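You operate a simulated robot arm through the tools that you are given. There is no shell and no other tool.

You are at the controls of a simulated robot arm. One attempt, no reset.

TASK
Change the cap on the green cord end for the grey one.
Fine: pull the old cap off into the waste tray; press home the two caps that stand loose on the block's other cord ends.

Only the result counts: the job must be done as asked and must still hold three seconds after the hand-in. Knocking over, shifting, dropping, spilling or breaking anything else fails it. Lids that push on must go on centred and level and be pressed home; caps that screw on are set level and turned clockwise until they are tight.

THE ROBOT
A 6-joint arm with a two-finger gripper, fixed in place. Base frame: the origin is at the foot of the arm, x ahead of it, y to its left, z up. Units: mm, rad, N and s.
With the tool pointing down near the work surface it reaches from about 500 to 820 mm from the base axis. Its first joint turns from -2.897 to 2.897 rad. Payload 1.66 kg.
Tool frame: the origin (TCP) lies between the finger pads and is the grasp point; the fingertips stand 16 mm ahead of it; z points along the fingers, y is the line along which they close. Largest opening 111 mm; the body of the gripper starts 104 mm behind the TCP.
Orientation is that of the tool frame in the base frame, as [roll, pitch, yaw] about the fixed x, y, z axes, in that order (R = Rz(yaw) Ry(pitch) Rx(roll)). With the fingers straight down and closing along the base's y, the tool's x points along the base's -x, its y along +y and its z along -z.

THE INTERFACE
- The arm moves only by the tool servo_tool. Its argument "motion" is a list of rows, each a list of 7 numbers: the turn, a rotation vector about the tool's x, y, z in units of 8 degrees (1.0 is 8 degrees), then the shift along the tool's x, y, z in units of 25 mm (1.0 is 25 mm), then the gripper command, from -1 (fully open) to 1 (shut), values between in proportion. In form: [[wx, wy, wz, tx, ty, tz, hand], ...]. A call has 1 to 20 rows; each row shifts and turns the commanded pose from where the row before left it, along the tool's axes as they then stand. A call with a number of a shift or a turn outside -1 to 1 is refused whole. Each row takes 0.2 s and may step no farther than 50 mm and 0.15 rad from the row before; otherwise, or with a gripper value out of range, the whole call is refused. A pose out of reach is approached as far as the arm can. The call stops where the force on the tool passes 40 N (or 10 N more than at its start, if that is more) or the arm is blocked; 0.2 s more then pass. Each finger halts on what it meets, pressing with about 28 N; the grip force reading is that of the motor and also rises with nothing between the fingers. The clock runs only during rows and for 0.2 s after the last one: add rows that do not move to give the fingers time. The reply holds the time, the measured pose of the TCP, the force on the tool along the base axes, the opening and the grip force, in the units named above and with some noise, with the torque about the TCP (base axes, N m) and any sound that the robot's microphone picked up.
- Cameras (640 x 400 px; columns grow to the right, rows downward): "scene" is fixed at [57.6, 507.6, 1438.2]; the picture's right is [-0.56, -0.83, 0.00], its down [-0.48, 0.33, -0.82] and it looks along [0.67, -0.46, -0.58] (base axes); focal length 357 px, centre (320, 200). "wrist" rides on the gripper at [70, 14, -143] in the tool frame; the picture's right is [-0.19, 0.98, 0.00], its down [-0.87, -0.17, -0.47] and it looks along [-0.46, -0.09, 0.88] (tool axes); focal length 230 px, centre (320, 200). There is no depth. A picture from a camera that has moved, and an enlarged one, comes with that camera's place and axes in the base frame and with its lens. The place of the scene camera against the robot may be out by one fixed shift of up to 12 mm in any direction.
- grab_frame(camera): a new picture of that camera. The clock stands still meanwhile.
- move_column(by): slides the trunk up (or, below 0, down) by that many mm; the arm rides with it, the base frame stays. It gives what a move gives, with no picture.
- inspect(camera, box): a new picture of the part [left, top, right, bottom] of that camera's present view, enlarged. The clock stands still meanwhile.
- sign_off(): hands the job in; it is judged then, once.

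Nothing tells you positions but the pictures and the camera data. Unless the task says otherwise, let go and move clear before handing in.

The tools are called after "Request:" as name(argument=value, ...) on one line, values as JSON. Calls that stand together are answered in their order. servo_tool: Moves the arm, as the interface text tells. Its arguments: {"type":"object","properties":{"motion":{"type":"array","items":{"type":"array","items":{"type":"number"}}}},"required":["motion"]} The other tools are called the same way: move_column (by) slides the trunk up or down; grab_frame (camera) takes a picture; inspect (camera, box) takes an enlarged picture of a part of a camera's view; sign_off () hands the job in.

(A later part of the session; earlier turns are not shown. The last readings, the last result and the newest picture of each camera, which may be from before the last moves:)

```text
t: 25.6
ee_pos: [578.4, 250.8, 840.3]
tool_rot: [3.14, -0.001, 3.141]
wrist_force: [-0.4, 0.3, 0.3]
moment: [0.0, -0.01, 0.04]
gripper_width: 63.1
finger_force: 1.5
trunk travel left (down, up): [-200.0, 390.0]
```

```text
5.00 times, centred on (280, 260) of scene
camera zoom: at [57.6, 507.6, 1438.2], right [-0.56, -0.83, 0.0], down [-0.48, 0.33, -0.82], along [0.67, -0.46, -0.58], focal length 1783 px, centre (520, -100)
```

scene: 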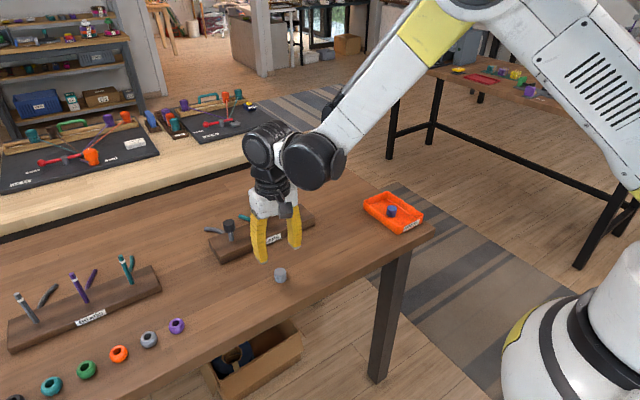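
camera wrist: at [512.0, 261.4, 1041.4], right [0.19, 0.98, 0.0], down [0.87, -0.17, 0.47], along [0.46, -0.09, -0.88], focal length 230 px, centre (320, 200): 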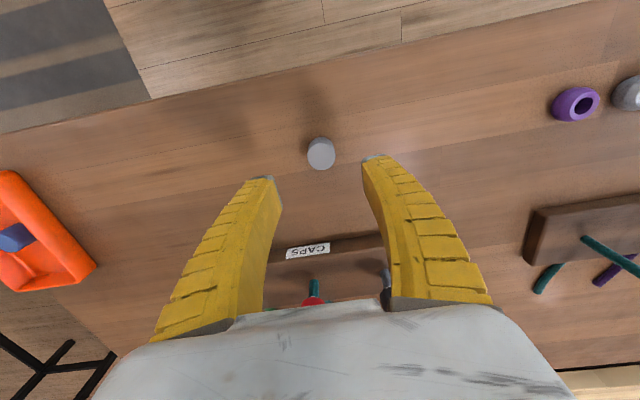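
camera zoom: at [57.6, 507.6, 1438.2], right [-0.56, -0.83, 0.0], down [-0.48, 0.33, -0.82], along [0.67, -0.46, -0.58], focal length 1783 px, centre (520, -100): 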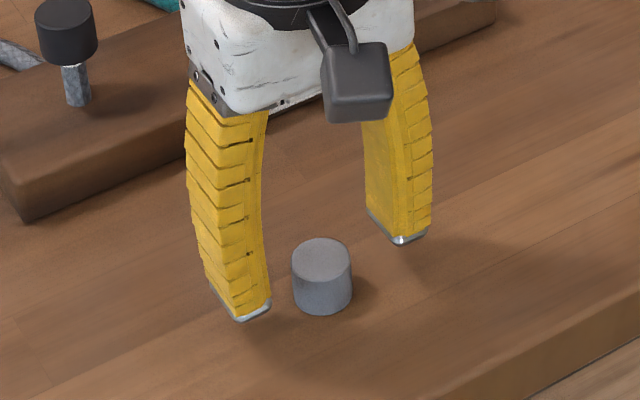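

The cap sits centred between the fingers. I'll lower the last 20 mm (tips staying about 3 mm off the bench) and close.

Request:
servo_tool(motion=[[0, 0, 0, 0, 0, 0.28, -0.1], [0, 0, 0, 0, 0, 0.28, -0.1], [0, 0, 0, 0, 0, 0.26, -0.1], [0, 0, 0, 0, 0, 0, -0.1]])

Request:
inspect(camera="wrist", box=[240, 130, 400, 230])

Request:
inspect(camera="scene", box=[230, 220, 330, 300])

```text
t: 26.6
ee_pos: [577.4, 252.0, 819.6]
tool_rot: [3.141, 0.001, 3.14]
wrist_force: [-0.3, 0.3, -0.4]
moment: [0.03, -0.01, -0.01]
gripper_width: 62.9
finger_force: 1.5
trunk travel left (down, up): [-200.0, 390.0]
```

```text
4.00 times, centred on (320, 180) of wrist
camera zoom: at [508.1, 264.6, 961.6], right [0.19, 0.98, 0.0], down [0.87, -0.17, 0.47], along [0.46, -0.09, -0.88], focal length 920 px, centre (320, 280)
```

zoom: 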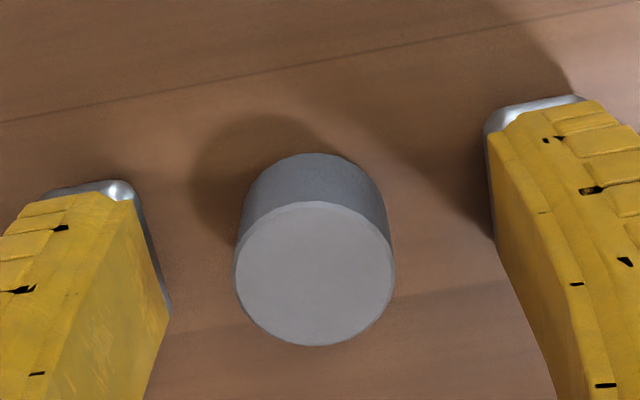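

```text
5.00 times, centred on (280, 260) of scene
camera zoom: at [57.6, 507.6, 1438.2], right [-0.56, -0.83, 0.0], down [-0.48, 0.33, -0.82], along [0.67, -0.46, -0.58], focal length 1783 px, centre (520, -100)
```

zoom: 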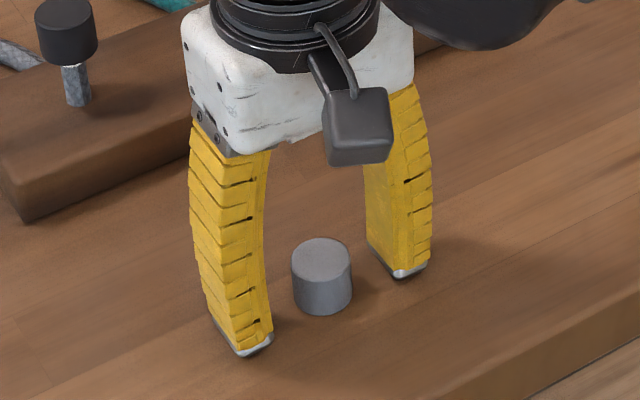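

The cap is nicely between the pads. I'll make a 1 mm forward correction, then close.

Request:
servo_tool(motion=[[0, 0, 0, -0.045, -0.02, 0, -0.1], [0, 0, 0, 0, 0, 0, 0.3], [0, 0, 0, 0, 0, 0, 1], [0, 0, 0, 0, 0, 0, 1], [0, 0, 0, 0, 0, 0, 1]])

Request:
inspect(camera="wrist", box=[240, 130, 400, 230])

Request:
inspect(camera="scene", box=[230, 220, 330, 300])

```text
t: 27.8
ee_pos: [578.9, 251.0, 818.7]
tool_rot: [3.142, 0.002, 3.142]
wrist_force: [0.4, -0.1, 1.8]
moment: [0.02, 0.0, -0.02]
gripper_width: 20.6
finger_force: 28.2
trunk travel left (down, up): [-200.0, 390.0]
```

```text
4.00 times, centred on (320, 180) of wrist
camera zoom: at [509.1, 263.9, 961.7], right [0.19, 0.98, 0.0], down [0.87, -0.17, 0.47], along [0.46, -0.09, -0.88], focal length 920 px, centre (320, 280)
```

zoom: 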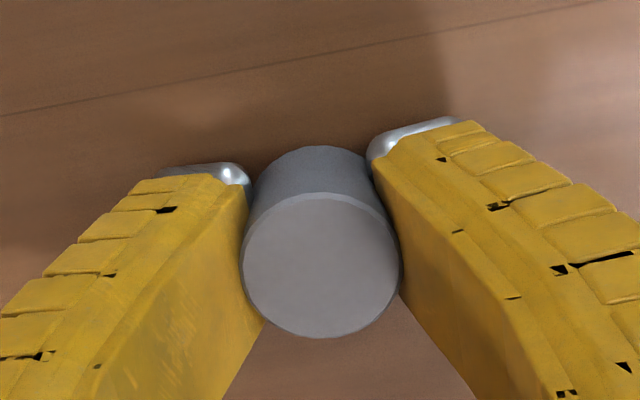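

```text
5.00 times, centred on (280, 260) of scene
camera zoom: at [57.6, 507.6, 1438.2], right [-0.56, -0.83, 0.0], down [-0.48, 0.33, -0.82], along [0.67, -0.46, -0.58], focal length 1783 px, centre (520, -100)
```

zoom: 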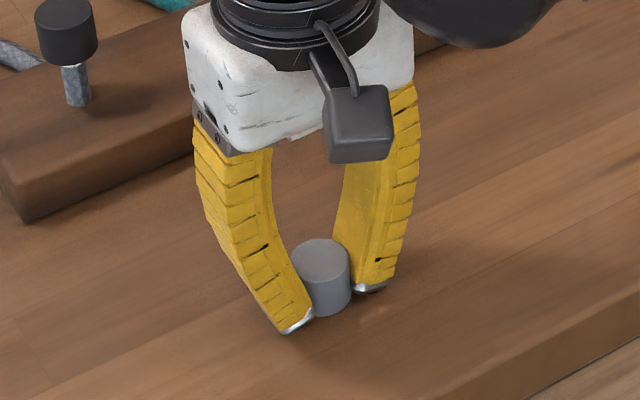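

The grey cap is gripped, level and centred. I'll lift it straight up and carry it high over the block to the green cord end, then check alignment from both cameras.

Request:
servo_tool(motion=[[0, 0, 0, 0, 0, -0.2, 1], [0, 0, 0, 0, 0, -0.4, 1], [0, 0, 0, 0, 0, -0.8, 1], [0, 0, 0, 0, 0, -0.8, 1], [0, 0, 0, 0, 0, -0.8, 1], [0, 0, 0, 0, 0, -0.7, 1], [0, 0, 0, 0, 0, -0.7, 1], [0, 0, 0, -0.79338, -0.64438, 0, 1], [0, 0, 0, -0.79338, -0.64438, 0, 1], [0, 0, 0, -0.79338, -0.64438, 0, 1], [0, 0, 0, -0.79338, -0.64438, 0, 1], [0, 0, 0, -0.79338, -0.64438, 0, 1], [0, 0, 0, -0.79338, -0.64438, 0, 1], [0, 0, 0, -0.79338, -0.64438, 0, 1], [0, 0, 0, -0.79338, -0.64438, 0, 1], [0, 0, 0, 0, 0, 0, 1], [0, 0, 0, 0, 0, 0, 1]])

Request:
grab_frame(camera="wrist")

Request:
inspect(camera="wrist", box=[260, 130, 380, 230])

Request:
inspect(camera="scene", box=[230, 150, 350, 260])

```text
t: 31.4
ee_pos: [737.1, 121.1, 929.7]
tool_rot: [-3.141, 0.001, -3.141]
wrist_force: [-0.3, -0.1, 0.1]
moment: [-0.02, 0.0, 0.02]
gripper_width: 18.7
finger_force: 27.9
trunk travel left (down, up): [-200.0, 390.0]
```

```text
taken
camera wrist: at [666.7, 134.7, 1072.1], right [0.19, 0.98, 0.0], down [0.87, -0.17, 0.47], along [0.46, -0.09, -0.88], focal length 230 px, centre (320, 200)
```

wrist: 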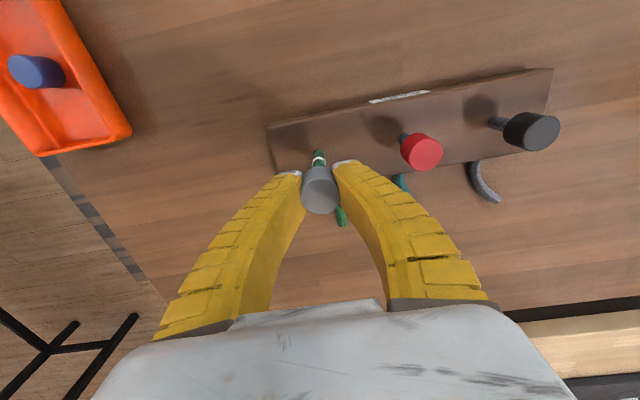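

```text
4.00 times, centred on (320, 180) of wrist
camera zoom: at [666.7, 134.7, 1072.1], right [0.19, 0.98, 0.0], down [0.87, -0.17, 0.47], along [0.46, -0.09, -0.88], focal length 920 px, centre (320, 280)
```

zoom: 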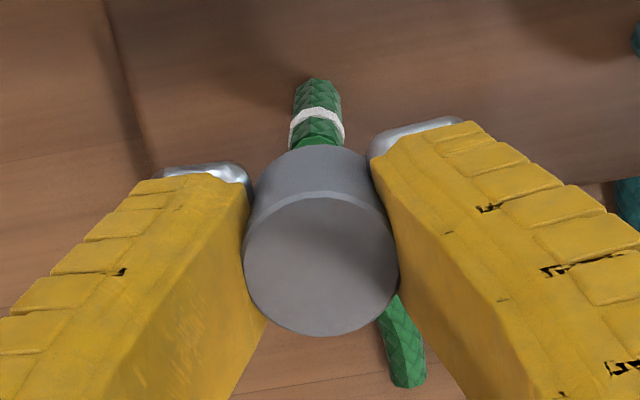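

```text
3.64 times, centred on (290, 205) of scene
camera zoom: at [57.6, 507.6, 1438.2], right [-0.56, -0.83, 0.0], down [-0.48, 0.33, -0.82], along [0.67, -0.46, -0.58], focal length 1297 px, centre (429, 182)
```

zoom: 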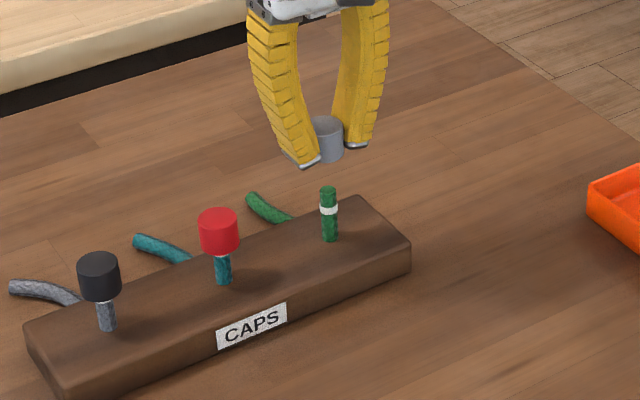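

The post is in view just behind the cap. I'll zoom closely to measure any tilt of the cap and the lateral offset against the post.

Request:
inspect(camera="wrist", box=[288, 145, 352, 185])

Request:
inspect(camera="wrist", box=[288, 175, 352, 220])

Request:
inspect(camera="scene", box=[265, 165, 325, 220])

```text
10.00 times, centred on (320, 165) of wrist
camera zoom: at [666.7, 134.7, 1072.1], right [0.19, 0.98, 0.0], down [0.87, -0.17, 0.47], along [0.46, -0.09, -0.88], focal length 2301 px, centre (320, 550)
```

zoom: 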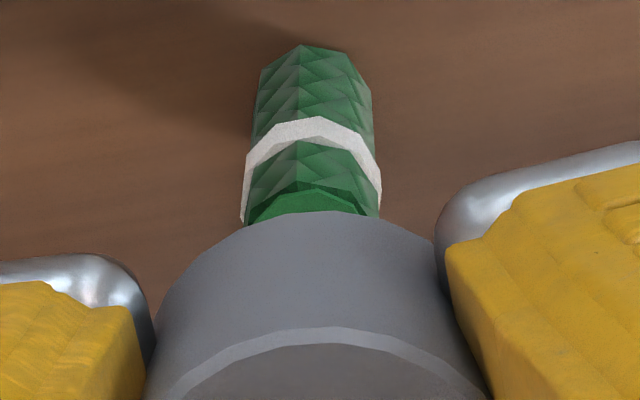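

```text
8.89 times, centred on (320, 198) of wrist
camera zoom: at [666.7, 134.7, 1072.1], right [0.19, 0.98, 0.0], down [0.87, -0.17, 0.47], along [0.46, -0.09, -0.88], focal length 2045 px, centre (320, 222)
```

zoom: 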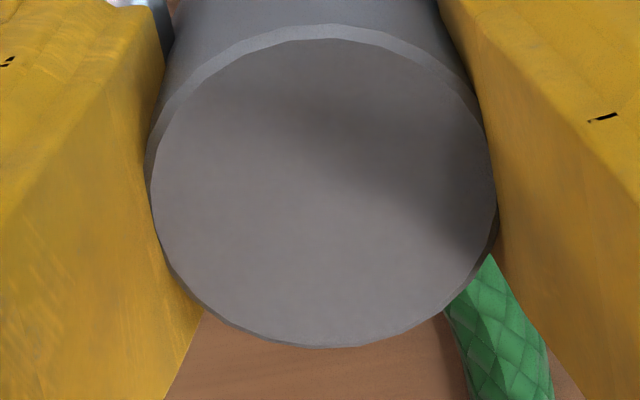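

```text
7.27 times, centred on (295, 192) of scene
camera zoom: at [57.6, 507.6, 1438.2], right [-0.56, -0.83, 0.0], down [-0.48, 0.33, -0.82], along [0.67, -0.46, -0.58], focal length 2594 px, centre (502, 254)
```

zoom: 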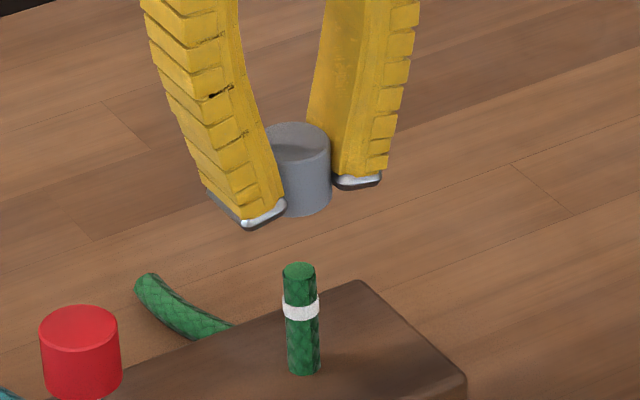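

The cap looks level. Both views agree it should shift about +0.6 mm in x and −0.85 mm in y to sit over the cord axis, so I'll apply that, lower to just above the cord tip and re-check.

Request:
servo_tool(motion=[[0, 0, 0, -0.024, -0.034, 0, 1], [0, 0, 0, 0, 0, 0.4, 1], [0, 0, 0, 0, 0, 0.4, 1], [0, 0, 0, 0, 0, 0.24, 1], [0, 0, 0, 0, 0, 0, 1], [0, 0, 0, 0, 0, 0, 1]])

Request:
inspect(camera="wrist", box=[288, 145, 352, 185])

Request:
inspect(camera="scene", box=[265, 165, 325, 220])

```text
t: 32.8
ee_pos: [738.4, 120.5, 902.4]
tool_rot: [3.141, -0.003, 3.14]
wrist_force: [0.3, -0.5, 0.1]
moment: [-0.01, -0.01, 0.0]
gripper_width: 18.0
finger_force: 27.7
trunk travel left (down, up): [-200.0, 390.0]
```

```text
10.00 times, centred on (320, 165) of wrist
camera zoom: at [668.4, 134.0, 1045.0], right [0.19, 0.98, 0.0], down [0.87, -0.17, 0.47], along [0.46, -0.09, -0.88], focal length 2301 px, centre (320, 550)
```

zoom: 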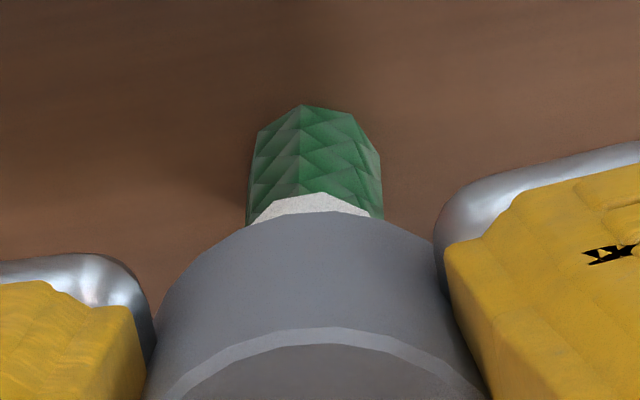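

```text
7.27 times, centred on (295, 192) of scene
camera zoom: at [57.6, 507.6, 1438.2], right [-0.56, -0.83, 0.0], down [-0.48, 0.33, -0.82], along [0.67, -0.46, -0.58], focal length 2594 px, centre (502, 254)
```

zoom: 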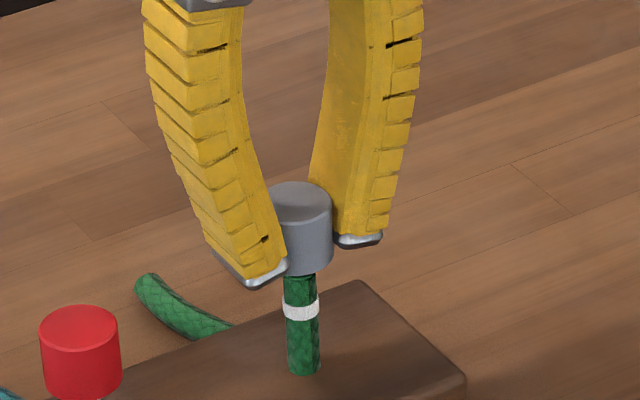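

Request:
inspect(camera="scene", box=[280, 185, 312, 218])

Request:
inspect(camera="wrist", box=[288, 175, 352, 220])

Request:
inspect(camera="scene", box=[240, 200, 280, 240])

```text
12.12 times, centred on (296, 202) of scene
camera zoom: at [57.6, 507.6, 1438.2], right [-0.56, -0.83, 0.0], down [-0.48, 0.33, -0.82], along [0.67, -0.46, -0.58], focal length 4323 px, centre (611, 182)
```

zoom: 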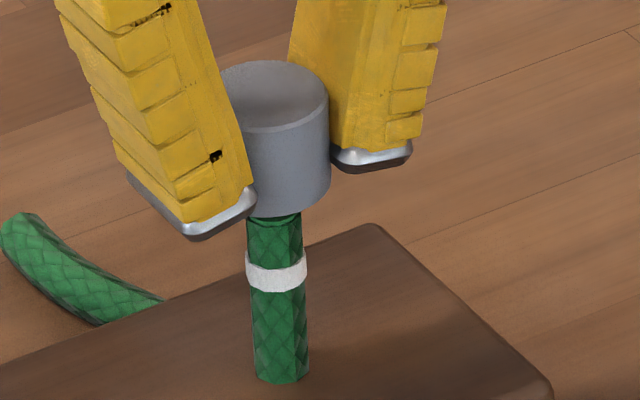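

```text
8.89 times, centred on (320, 198) of wrist
camera zoom: at [668.4, 134.0, 1045.0], right [0.19, 0.98, 0.0], down [0.87, -0.17, 0.47], along [0.46, -0.09, -0.88], focal length 2045 px, centre (320, 222)
```

zoom: 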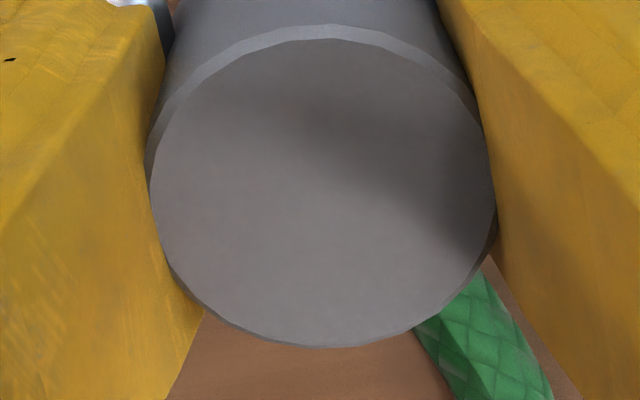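

```text
10.00 times, centred on (260, 220) of scene
camera zoom: at [57.6, 507.6, 1438.2], right [-0.56, -0.83, 0.0], down [-0.48, 0.33, -0.82], along [0.67, -0.46, -0.58], focal length 3566 px, centre (920, 0)
```

zoom: 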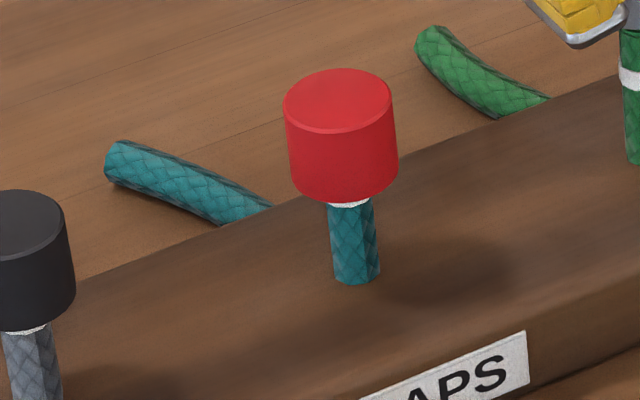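

Alignment is now within about half a millimetre. I'll lower slowly so the cap's mouth takes the cord tip, watching the force.

Request:
servo_tool(motion=[[0, 0, 0, 0, -0.014, 0.08, 1], [0, 0, 0, 0, 0, 0.08, 1], [0, 0, 0, 0, 0, 0.08, 1], [0, 0, 0, 0, 0, 0.08, 1], [0, 0, 0, 0, 0, 0.08, 1], [0, 0, 0, 0, 0, 0.08, 1]])

Request:
inspect(camera="scene", box=[280, 185, 312, 218])

Request:
inspect(camera="wrist", box=[280, 145, 360, 220])

```text
t: 34.2
ee_pos: [738.7, 120.8, 890.4]
tool_rot: [-3.141, -0.001, 3.139]
wrist_force: [-0.4, -1.1, -1.1]
moment: [-0.04, -0.04, 0.01]
gripper_width: 18.1
finger_force: 27.8
trunk travel left (down, up): [-200.0, 390.0]
```

```text
12.12 times, centred on (296, 202) of scene
camera zoom: at [57.6, 507.6, 1438.2], right [-0.56, -0.83, 0.0], down [-0.48, 0.33, -0.82], along [0.67, -0.46, -0.58], focal length 4323 px, centre (611, 182)
```

zoom: 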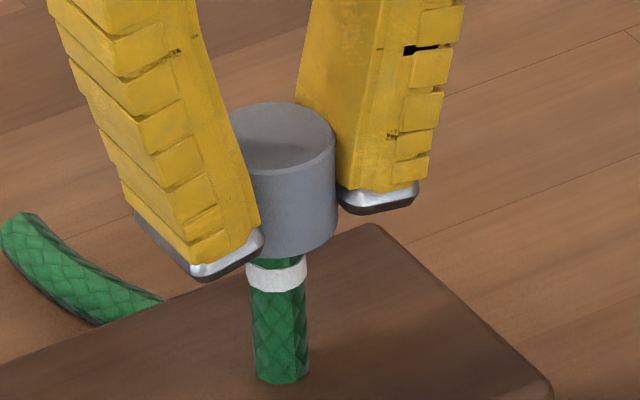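

```text
5.33 times, centred on (320, 182) of wrist
camera zoom: at [668.1, 132.9, 1033.6], right [0.19, 0.98, 0.0], down [0.87, -0.17, 0.47], along [0.46, -0.09, -0.88], focal length 1227 px, centre (320, 293)
```

zoom: 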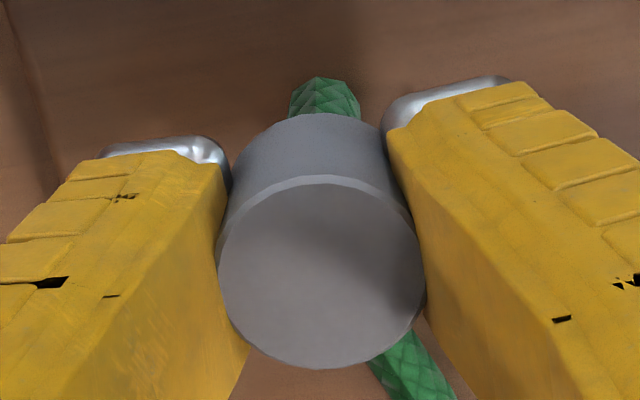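

The cap's mouth is right at the cord tip and aligned in both views. I'll continue down in 1 mm steps and watch force and torque.

Request:
servo_tool(motion=[[0, 0, 0, 0, 0, 0.04, 1], [0, 0, 0, 0, 0, 0.04, 1], [0, 0, 0, 0, 0, 0.04, 1], [0, 0, 0, 0, 0, 0.04, 1]])

Request:
inspect(camera="scene", box=[280, 185, 312, 218])

Request:
inspect(camera="wrist", box=[280, 145, 360, 220])

```text
t: 35.2
ee_pos: [737.6, 119.3, 886.8]
tool_rot: [3.141, -0.001, 3.141]
wrist_force: [0.3, 0.4, -0.6]
moment: [-0.02, 0.06, 0.02]
gripper_width: 18.1
finger_force: 28.6
trunk travel left (down, up): [-200.0, 390.0]
```

```text
12.12 times, centred on (296, 202) of scene
camera zoom: at [57.6, 507.6, 1438.2], right [-0.56, -0.83, 0.0], down [-0.48, 0.33, -0.82], along [0.67, -0.46, -0.58], focal length 4323 px, centre (611, 182)
```

zoom: 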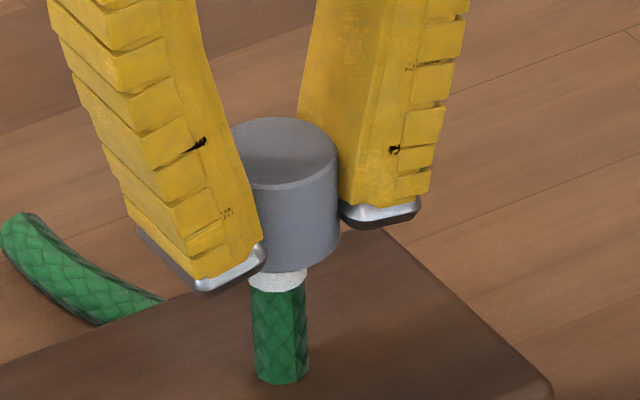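

```text
5.33 times, centred on (320, 182) of wrist
camera zoom: at [668.1, 132.6, 1029.5], right [0.19, 0.98, 0.0], down [0.87, -0.17, 0.47], along [0.46, -0.09, -0.88], focal length 1227 px, centre (320, 293)
```

zoom: 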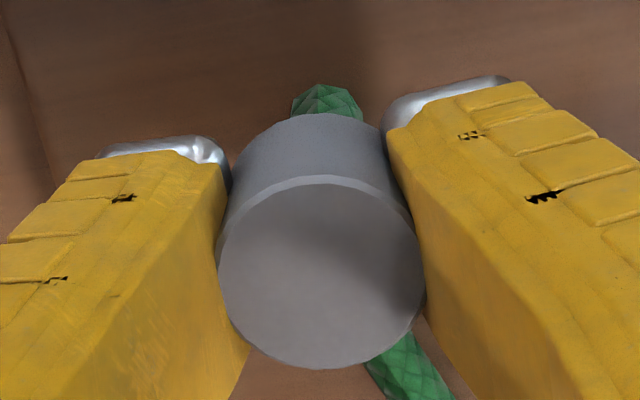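

Entering cleanly with no force, but both views now show the cap about 0.8 mm to the right (−y). I'll nudge +0.7 mm in y and keep lowering.

Request:
servo_tool(motion=[[0, 0, 0, 0, 0.028, 0, 1], [0, 0, 0, 0, 0, 0.04, 1], [0, 0, 0, 0, 0, 0.04, 1], [0, 0, 0, 0, 0, 0.04, 1]])

Request:
inspect(camera="scene", box=[280, 185, 312, 218])

Request:
inspect(camera="wrist", box=[280, 145, 360, 220])

```text
t: 36.2
ee_pos: [736.9, 120.2, 882.2]
tool_rot: [3.141, -0.001, -3.14]
wrist_force: [-0.2, 0.0, -0.5]
moment: [0.01, 0.0, 0.04]
gripper_width: 18.2
finger_force: 27.2
trunk travel left (down, up): [-200.0, 390.0]
```

```text
12.12 times, centred on (296, 202) of scene
camera zoom: at [57.6, 507.6, 1438.2], right [-0.56, -0.83, 0.0], down [-0.48, 0.33, -0.82], along [0.67, -0.46, -0.58], focal length 4323 px, centre (611, 182)
```

zoom: 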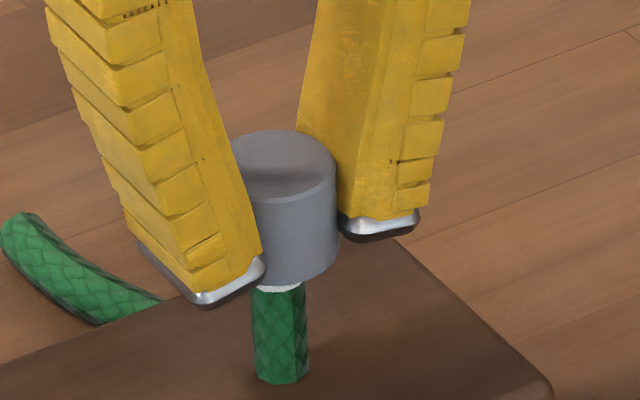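

```text
5.33 times, centred on (320, 182) of wrist
camera zoom: at [667.6, 133.2, 1026.5], right [0.19, 0.98, 0.0], down [0.87, -0.17, 0.47], along [0.46, -0.09, -0.88], focal length 1227 px, centre (320, 293)
```

zoom: 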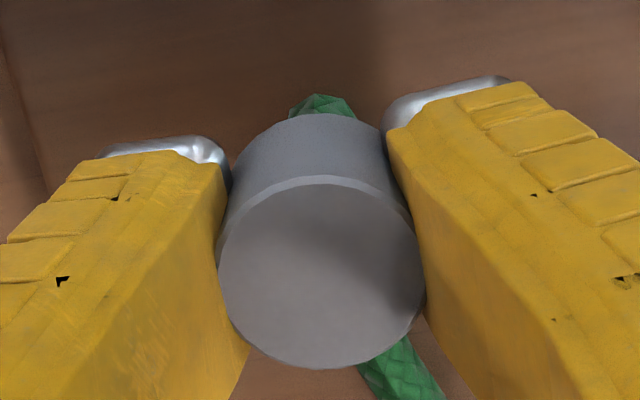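

Request:
servo_tool(motion=[[0, 0, 0, 0, 0, 0.04, 1], [0, 0, 0, 0, 0, 0.04, 1], [0, 0, 0, 0, 0, 0.04, 1], [0, 0, 0, 0, 0, 0.04, 1]])

Request:
inspect(camera="scene", box=[280, 185, 312, 218])

Request:
inspect(camera="wrist", box=[280, 145, 360, 220])

```text
t: 37.2
ee_pos: [738.2, 118.9, 878.6]
tool_rot: [-3.141, -0.001, 3.14]
wrist_force: [-0.2, -0.1, 0.3]
moment: [-0.01, -0.04, 0.0]
gripper_width: 18.0
finger_force: 28.2
trunk travel left (down, up): [-200.0, 390.0]
```

```text
12.12 times, centred on (296, 202) of scene
camera zoom: at [57.6, 507.6, 1438.2], right [-0.56, -0.83, 0.0], down [-0.48, 0.33, -0.82], along [0.67, -0.46, -0.58], focal length 4323 px, centre (611, 182)
```

zoom: 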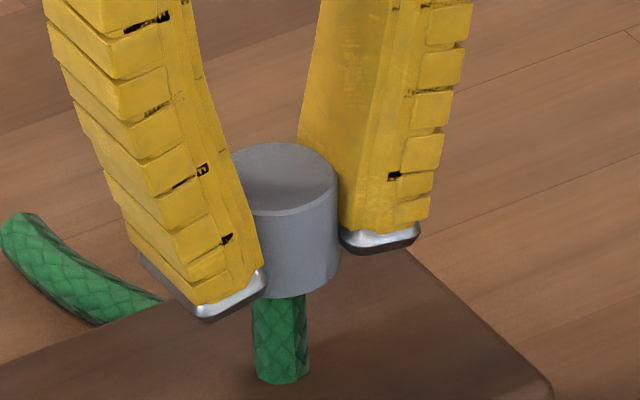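

```text
5.33 times, centred on (320, 182) of wrist
camera zoom: at [668.1, 132.8, 1022.5], right [0.19, 0.98, 0.0], down [0.87, -0.17, 0.47], along [0.46, -0.09, -0.88], focal length 1227 px, centre (320, 293)
```

zoom: 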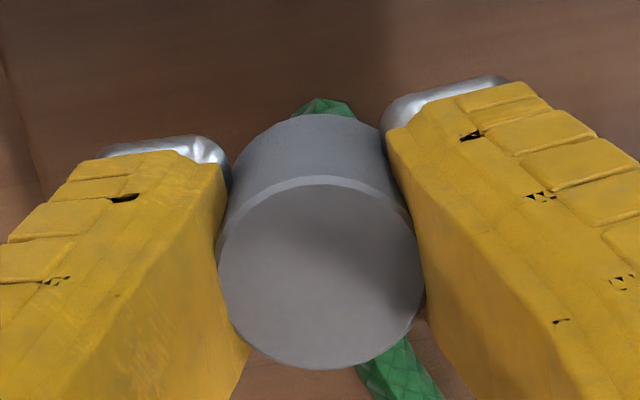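

Request:
servo_tool(motion=[[0, 0, 0, 0, 0, 0.04, 1], [0, 0, 0, 0, 0, 0.04, 1], [0, 0, 0, 0, 0, 0.04, 1]])

Request:
inspect(camera="scene", box=[280, 185, 312, 218])

```text
t: 38.0
ee_pos: [739.1, 120.5, 875.4]
tool_rot: [-3.141, -0.001, -3.141]
wrist_force: [0.2, 0.9, 0.9]
moment: [-0.01, 0.0, 0.03]
gripper_width: 17.6
finger_force: 27.9
trunk travel left (down, up): [-200.0, 390.0]
```

```text
12.12 times, centred on (296, 202) of scene
camera zoom: at [57.6, 507.6, 1438.2], right [-0.56, -0.83, 0.0], down [-0.48, 0.33, -0.82], along [0.67, -0.46, -0.58], focal length 4323 px, centre (611, 182)
```

zoom: 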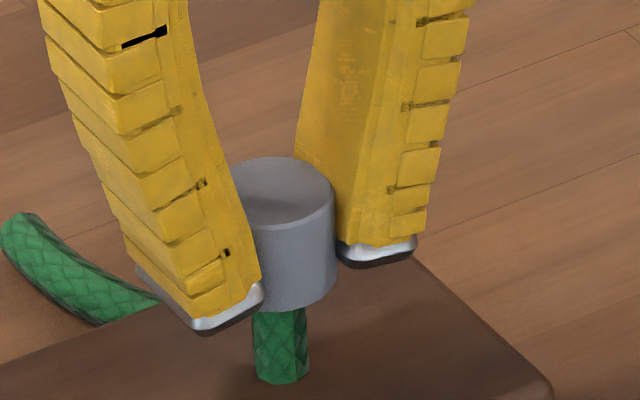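

Request:
servo_tool(motion=[[0, 0, 0, 0, 0, 0.04, 1], [0, 0, 0, 0, 0, 0.04, 1], [0, 0, 0, 0, 0, 0.04, 1]])

Request:
inspect(camera="scene", box=[280, 185, 312, 218])

Request:
inspect(camera="wrist", box=[280, 145, 360, 220])

```text
t: 38.8
ee_pos: [738.0, 121.0, 874.0]
tool_rot: [-3.141, 0.002, -3.141]
wrist_force: [3.8, 0.8, 11.6]
moment: [0.0, -0.02, -0.01]
gripper_width: 17.2
finger_force: 27.9
trunk travel left (down, up): [-200.0, 390.0]
```

```text
12.12 times, centred on (296, 202) of scene
camera zoom: at [57.6, 507.6, 1438.2], right [-0.56, -0.83, 0.0], down [-0.48, 0.33, -0.82], along [0.67, -0.46, -0.58], focal length 4323 px, centre (611, 182)
```

zoom: 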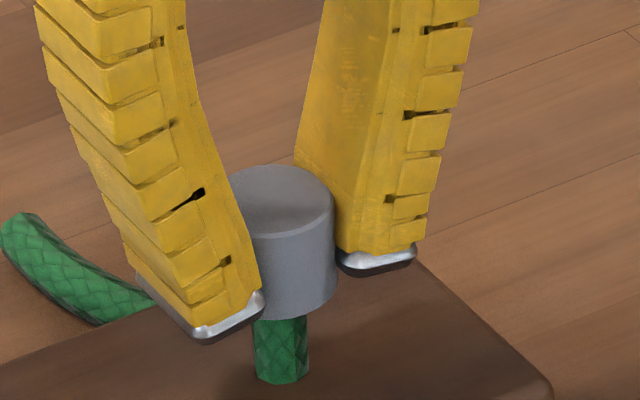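

```text
5.33 times, centred on (320, 182) of wrist
camera zoom: at [667.5, 134.0, 1017.0], right [0.19, 0.98, 0.0], down [0.86, -0.17, 0.47], along [0.46, -0.09, -0.88], focal length 1227 px, centre (320, 293)
```

zoom: 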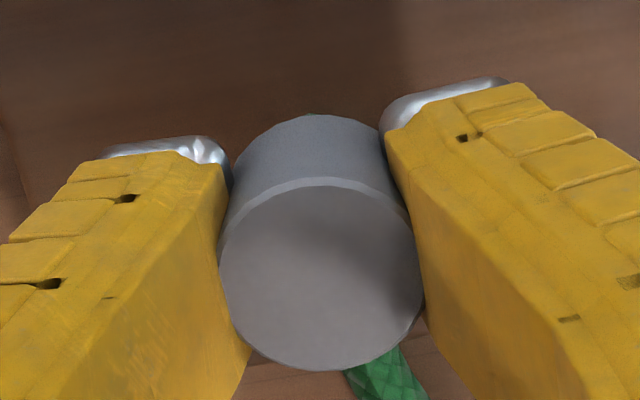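

The cap is nearly at the old cap's height and 11.6 N of resistance has appeared. I'll press a little further in the grip.

Request:
servo_tool(motion=[[0, 0, 0, 0, 0, 0.03, 1], [0, 0, 0, 0, 0, 0.03, 1], [0, 0, 0, 0, 0, 0, 1]])

Request:
inspect(camera="scene", box=[280, 185, 312, 218])

```text
t: 39.6
ee_pos: [736.8, 120.3, 872.0]
tool_rot: [-3.14, 0.003, 3.141]
wrist_force: [-1.0, 0.0, 18.4]
moment: [0.01, -0.1, -0.01]
gripper_width: 19.2
finger_force: 28.1
trunk travel left (down, up): [-200.0, 390.0]
```

```text
12.12 times, centred on (296, 202) of scene
camera zoom: at [57.6, 507.6, 1438.2], right [-0.56, -0.83, 0.0], down [-0.48, 0.33, -0.82], along [0.67, -0.46, -0.58], focal length 4323 px, centre (611, 182)
```

zoom: 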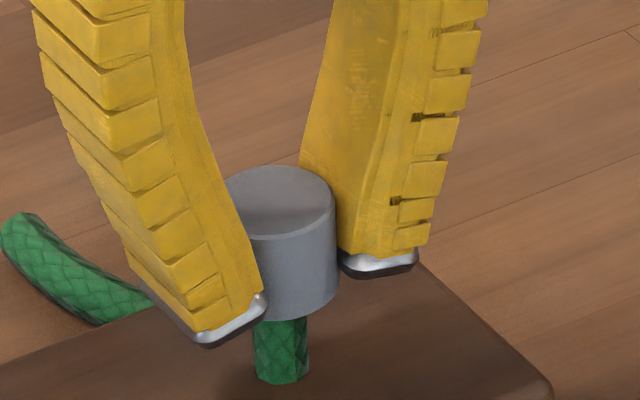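

The cap now stands at the old cap's seated height and resists with 18 N. I'll open the fingers, back off and inspect how it sits.

Request:
servo_tool(motion=[[0, 0, 0, 0, 0, 0, -0.1], [0, 0, 0, 0, 0, 0, -0.1], [0, 0, 0, 0, 0, 0, -0.1], [0, 0, 0, 0, 0, -0.4, -0.1], [0, 0, 0, 0, 0, -0.8, -0.1], [0, 0, 0, 0, 0, -0.8, -0.1], [0, 0, 0, 0, 0, 0, -0.1]])

Request:
inspect(camera="scene", box=[280, 185, 312, 218])

Request:
inspect(camera="wrist", box=[240, 120, 400, 220])

Request:
inspect(camera="scene", box=[200, 170, 330, 270])

```text
t: 41.2
ee_pos: [737.5, 119.9, 922.2]
tool_rot: [3.142, 0.002, -3.141]
wrist_force: [0.0, -0.5, 0.7]
moment: [-0.02, 0.0, 0.02]
gripper_width: 63.2
finger_force: 1.7
trunk travel left (down, up): [-200.0, 390.0]
```

```text
12.12 times, centred on (296, 202) of scene
camera zoom: at [57.6, 507.6, 1438.2], right [-0.56, -0.83, 0.0], down [-0.48, 0.33, -0.82], along [0.67, -0.46, -0.58], focal length 4323 px, centre (611, 182)
```

zoom: 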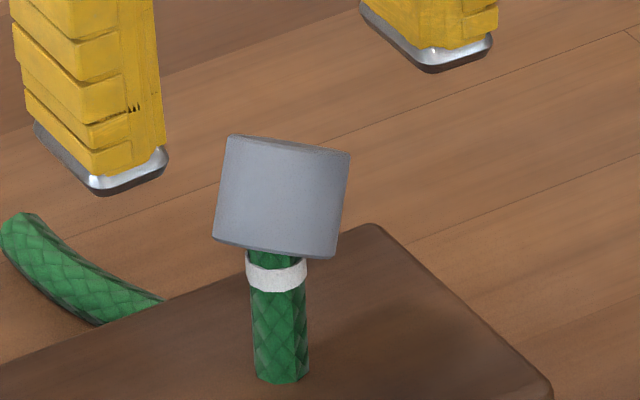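

```text
4.00 times, centred on (320, 170) of wrist
camera zoom: at [668.3, 134.0, 1065.0], right [0.19, 0.98, 0.0], down [0.87, -0.17, 0.47], along [0.46, -0.09, -0.88], focal length 920 px, centre (320, 320)
```

zoom: 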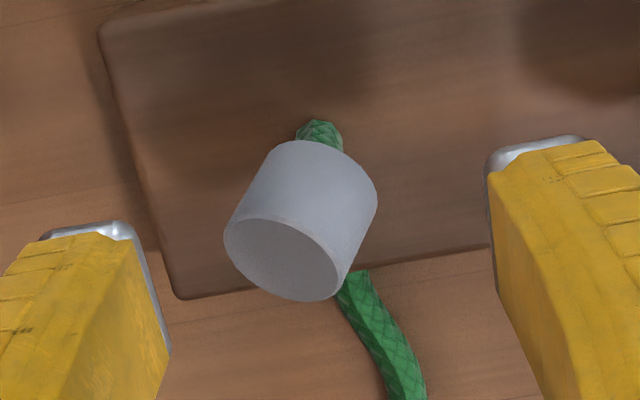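

```text
4.00 times, centred on (265, 220) of scene
camera zoom: at [57.6, 507.6, 1438.2], right [-0.56, -0.83, 0.0], down [-0.48, 0.33, -0.82], along [0.67, -0.46, -0.58], focal length 1426 px, centre (540, 120)
```

zoom: 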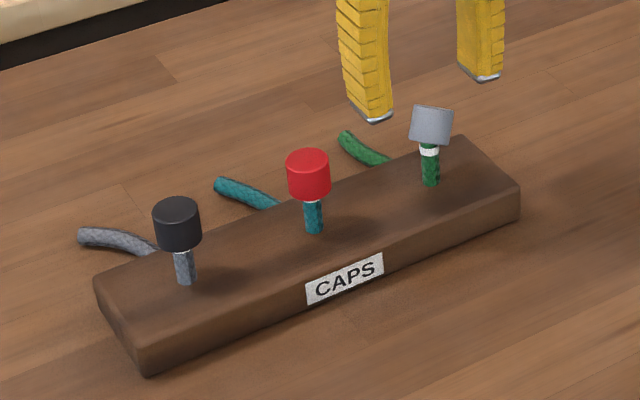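

The grey cap popped up and tilted on the cord tip when I let go, so it wasn't seated yet. I won't touch anything until I've looked at it from several angles.

Request:
inspect(camera="wrist", box=[280, 140, 360, 200])

Request:
inspect(camera="scene", box=[285, 188, 309, 210])

Request:
servo_tool(motion=[[0, 0, 0, 0, 0, 0, -0.1]])

Request:
inspect(camera="scene", box=[285, 188, 309, 210])

```text
6.67 times, centred on (320, 170) of wrist
camera zoom: at [668.3, 134.0, 1065.0], right [0.19, 0.98, 0.0], down [0.87, -0.17, 0.47], along [0.46, -0.09, -0.88], focal length 1534 px, centre (320, 400)
```

zoom: 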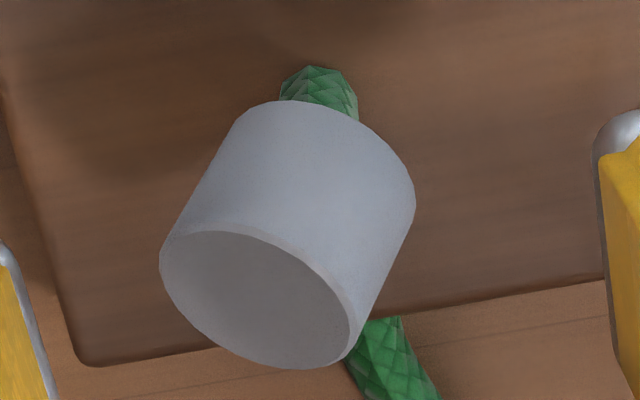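

```text
16.00 times, centred on (297, 199) of scene
camera zoom: at [57.6, 507.6, 1438.2], right [-0.56, -0.83, 0.0], down [-0.48, 0.33, -0.82], along [0.67, -0.46, -0.58], focal length 5706 px, centre (688, 216)
```

zoom: 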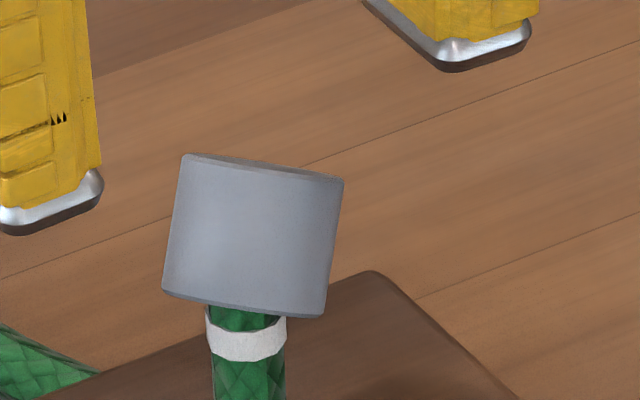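

```text
t: 41.6
ee_pos: [738.8, 120.3, 922.1]
tool_rot: [3.141, 0.0, 3.14]
wrist_force: [0.0, 0.9, 0.2]
moment: [-0.01, 0.0, 0.06]
gripper_width: 63.1
finger_force: 1.1
trunk travel left (down, up): [-200.0, 390.0]
```

```text
16.00 times, centred on (297, 199) of scene
camera zoom: at [57.6, 507.6, 1438.2], right [-0.56, -0.83, 0.0], down [-0.48, 0.33, -0.82], along [0.67, -0.46, -0.58], focal length 5706 px, centre (688, 216)
```

zoom: 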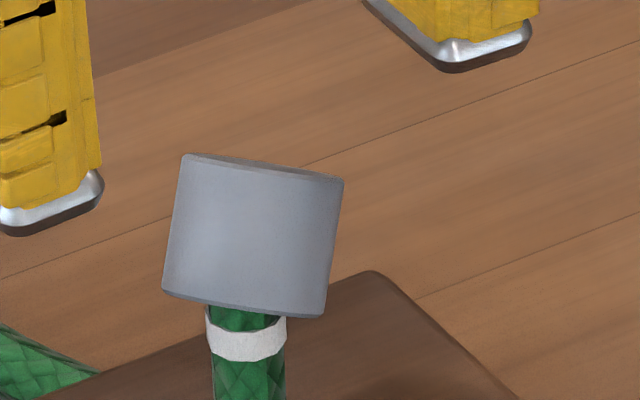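

The cap is resting stably but tilted about 36° (leaning toward +x/−y) on the green cord tip. It sprang up because I released it under load. To recover it I'll raise a little and yaw the tool so the fingers close across the tilt. Then I'll grip it, lift it clear and rotate it level.

Request:
servo_tool(motion=[[0, 0, 0, 0, 0, -0.8, -0.1], [0, 0, 0.87, 0, 0, 0, -0.1], [0, 0, 0.87, 0, 0, 0, -0.1], [0, 0, 0.87, 0, 0, 0, -0.1], [0, 0, 0.87, 0, 0, 0, -0.1], [0, 0, 0.87, 0, 0, 0, -0.1], [0, 0, 0.87, 0, 0, 0, -0.1], [0, 0, 0.87, 0, 0, 0, -0.1], [0, 0, 0, 0, 0, 0, -0.1], [0, 0, 0, 0, 0, 0, -0.1]])

Request:
grab_frame(camera="wrist")

Request:
inspect(camera="wrist", box=[240, 110, 400, 210])

Request:
inspect(camera="scene", box=[230, 150, 350, 240])

```text
t: 43.8
ee_pos: [736.9, 119.8, 940.8]
tool_rot: [3.14, 0.0, 2.292]
wrist_force: [0.1, -0.2, 1.2]
moment: [-0.02, -0.01, -0.01]
gripper_width: 63.1
finger_force: 1.1
trunk travel left (down, up): [-200.0, 390.0]
```

```text
taken
camera wrist: at [702.1, 181.4, 1084.6], right [0.86, 0.5, 0.0], down [0.44, -0.76, 0.47], along [0.24, -0.41, -0.88], focal length 230 px, centre (320, 200)
```

wrist: 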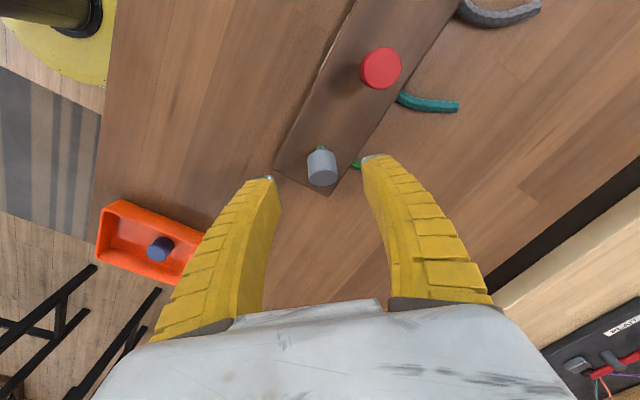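

```text
4.00 times, centred on (320, 160) of wrist
camera zoom: at [702.1, 181.4, 1084.6], right [0.86, 0.5, 0.0], down [0.44, -0.76, 0.47], along [0.24, -0.41, -0.88], focal length 920 px, centre (320, 360)
```

zoom: 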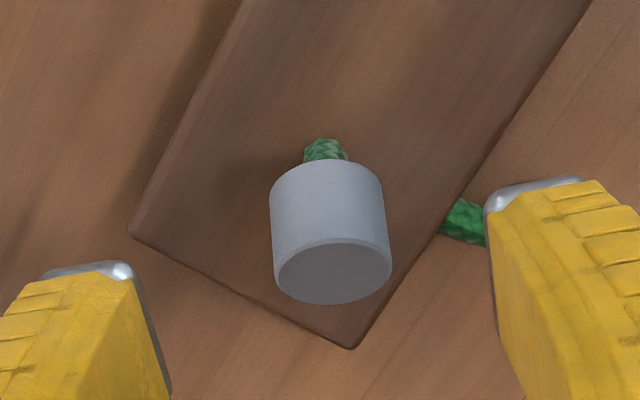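

```text
4.44 times, centred on (290, 195) of scene
camera zoom: at [57.6, 507.6, 1438.2], right [-0.56, -0.83, 0.0], down [-0.48, 0.33, -0.82], along [0.67, -0.46, -0.58], focal length 1585 px, centre (453, 222)
```

zoom: 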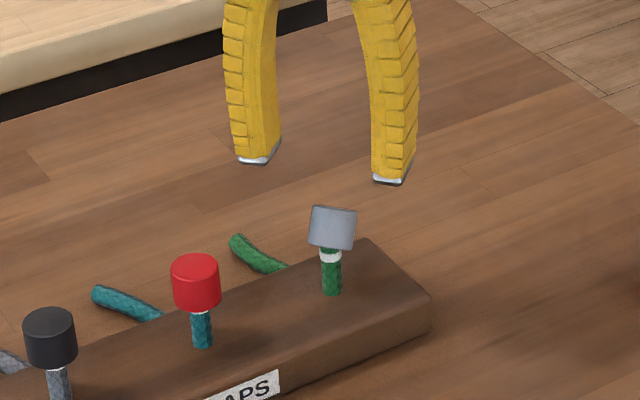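

The fingers now close across the tilt, and the cap centre lies about 6 mm forward and 2 mm sideways of the tool axis, 69 mm below. I'll shift to it and lower with the fingers open, then look.

Request:
servo_tool(motion=[[0, 0, 0, -0.244, 0.08, 0, -0.1], [0, 0, 0, 0, 0, 0.6, -0.1], [0, 0, 0, 0, 0, 0.6, -0.1], [0, 0, 0, 0, 0, 0.6, -0.1], [0, 0, 0, 0, 0, 0, -0.1], [0, 0, 0, 0, 0, 0, -0.1]])

Request:
inspect(camera="wrist", box=[240, 120, 400, 220])

Request:
inspect(camera="scene", box=[260, 160, 340, 220])

```text
t: 45.2
ee_pos: [744.0, 117.6, 895.3]
tool_rot: [-3.141, 0.0, 2.292]
wrist_force: [-0.7, 0.2, -0.6]
moment: [-0.02, 0.05, 0.0]
gripper_width: 62.9
finger_force: 1.4
trunk travel left (down, up): [-200.0, 390.0]
```

```text
4.00 times, centred on (320, 170) of wrist
camera zoom: at [707.5, 178.3, 1039.1], right [0.86, 0.5, 0.0], down [0.44, -0.76, 0.47], along [0.24, -0.41, -0.88], focal length 920 px, centre (320, 320)
```

zoom: 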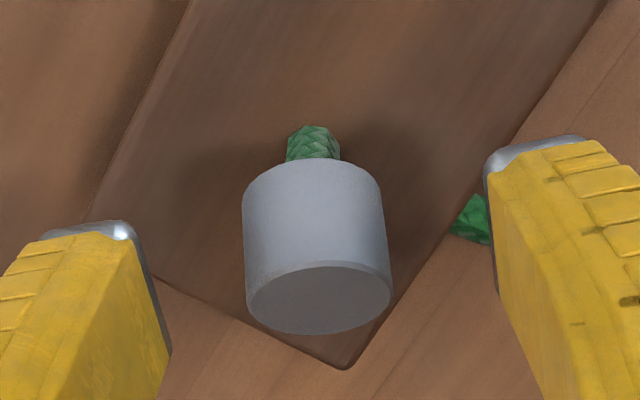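

```text
6.67 times, centred on (300, 190) of scene
camera zoom: at [57.6, 507.6, 1438.2], right [-0.56, -0.83, 0.0], down [-0.48, 0.33, -0.82], along [0.67, -0.46, -0.58], focal length 2378 px, centre (453, 267)
```

zoom: 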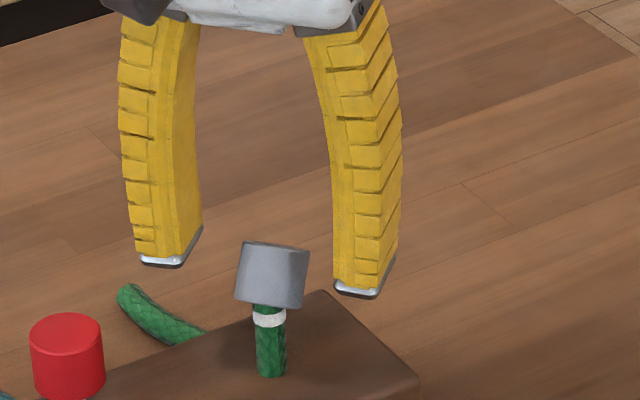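

The cap is centred between the fingers (within about 1.5 mm). I'll lower the last 20 mm and close gently on it.

Request:
servo_tool(motion=[[0, 0, 0, 0, 0, 0.3, -0.1], [0, 0, 0, 0, 0, 0.3, -0.1], [0, 0, 0, 0, 0, 0.22, -0.1], [0, 0, 0, 0, 0, 0, 0.1], [0, 0, 0, 0, 0, 0, 0.3], [0, 0, 0, 0, 0, 0, 0.4]])

Request:
inspect(camera="wrist", box=[240, 130, 400, 230])

Request:
inspect(camera="scene", box=[260, 160, 340, 220])

```text
t: 46.6
ee_pos: [743.7, 116.9, 876.3]
tool_rot: [-3.141, -0.002, 2.292]
wrist_force: [-0.1, -0.6, 0.1]
moment: [0.01, -0.01, -0.04]
gripper_width: 36.0
finger_force: 2.2
trunk travel left (down, up): [-200.0, 390.0]
```

```text
4.00 times, centred on (320, 180) of wrist
camera zoom: at [707.7, 178.1, 1018.8], right [0.86, 0.5, 0.0], down [0.44, -0.76, 0.47], along [0.24, -0.41, -0.88], focal length 920 px, centre (320, 280)
```

zoom: 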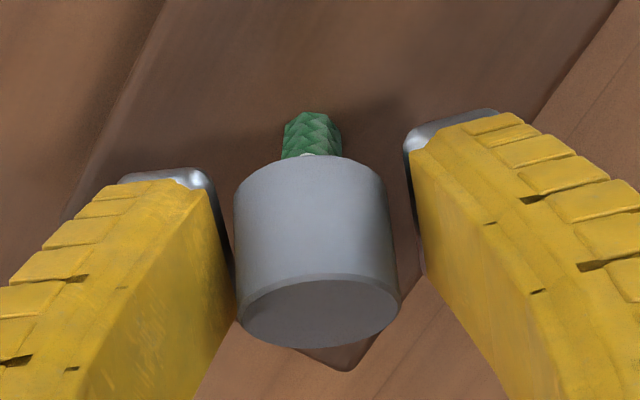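

```text
6.67 times, centred on (300, 190) of scene
camera zoom: at [57.6, 507.6, 1438.2], right [-0.56, -0.83, 0.0], down [-0.48, 0.33, -0.82], along [0.67, -0.46, -0.58], focal length 2378 px, centre (453, 267)
```

zoom: 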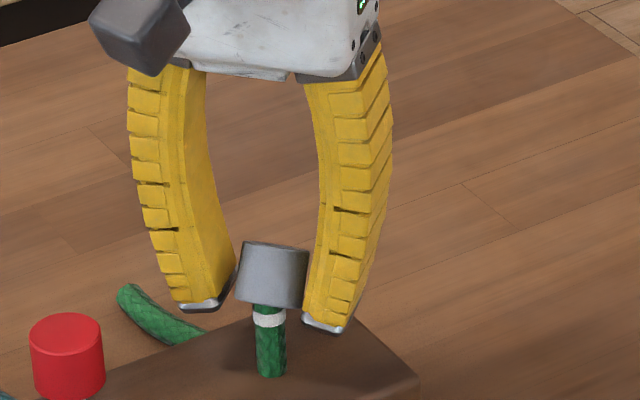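

Request:
servo_tool(motion=[[0, 0, 0, 0, 0, 0, 0.5], [0, 0, 0, 0, 0, 0, 0.7], [0, 0, 0, 0, 0, 0, 1], [0, 0, 0, 0, 0, 0, 1]])

Request:
inspect(camera="wrist", box=[240, 130, 400, 230])

Request:
inspect(camera="scene", box=[260, 160, 340, 220])

```text
t: 47.6
ee_pos: [744.2, 116.6, 876.3]
tool_rot: [-3.141, 0.0, 2.292]
wrist_force: [-3.0, -3.1, 1.7]
moment: [-0.01, 0.02, 0.03]
gripper_width: 19.2
finger_force: 27.9
trunk travel left (down, up): [-200.0, 390.0]
```

```text
4.00 times, centred on (320, 180) of wrist
camera zoom: at [707.3, 177.8, 1019.2], right [0.86, 0.5, 0.0], down [0.44, -0.76, 0.47], along [0.24, -0.41, -0.88], focal length 920 px, centre (320, 280)
```

zoom: 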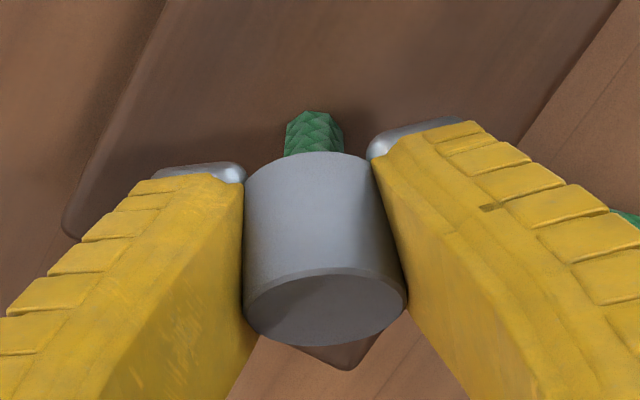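

```text
6.67 times, centred on (300, 190) of scene
camera zoom: at [57.6, 507.6, 1438.2], right [-0.56, -0.83, 0.0], down [-0.48, 0.33, -0.82], along [0.67, -0.46, -0.58], focal length 2378 px, centre (453, 267)
```

zoom: 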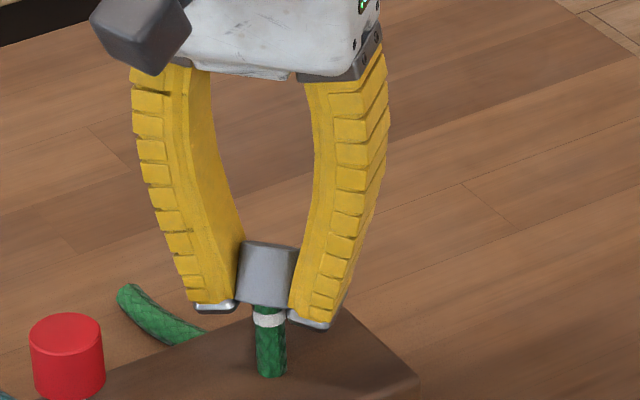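

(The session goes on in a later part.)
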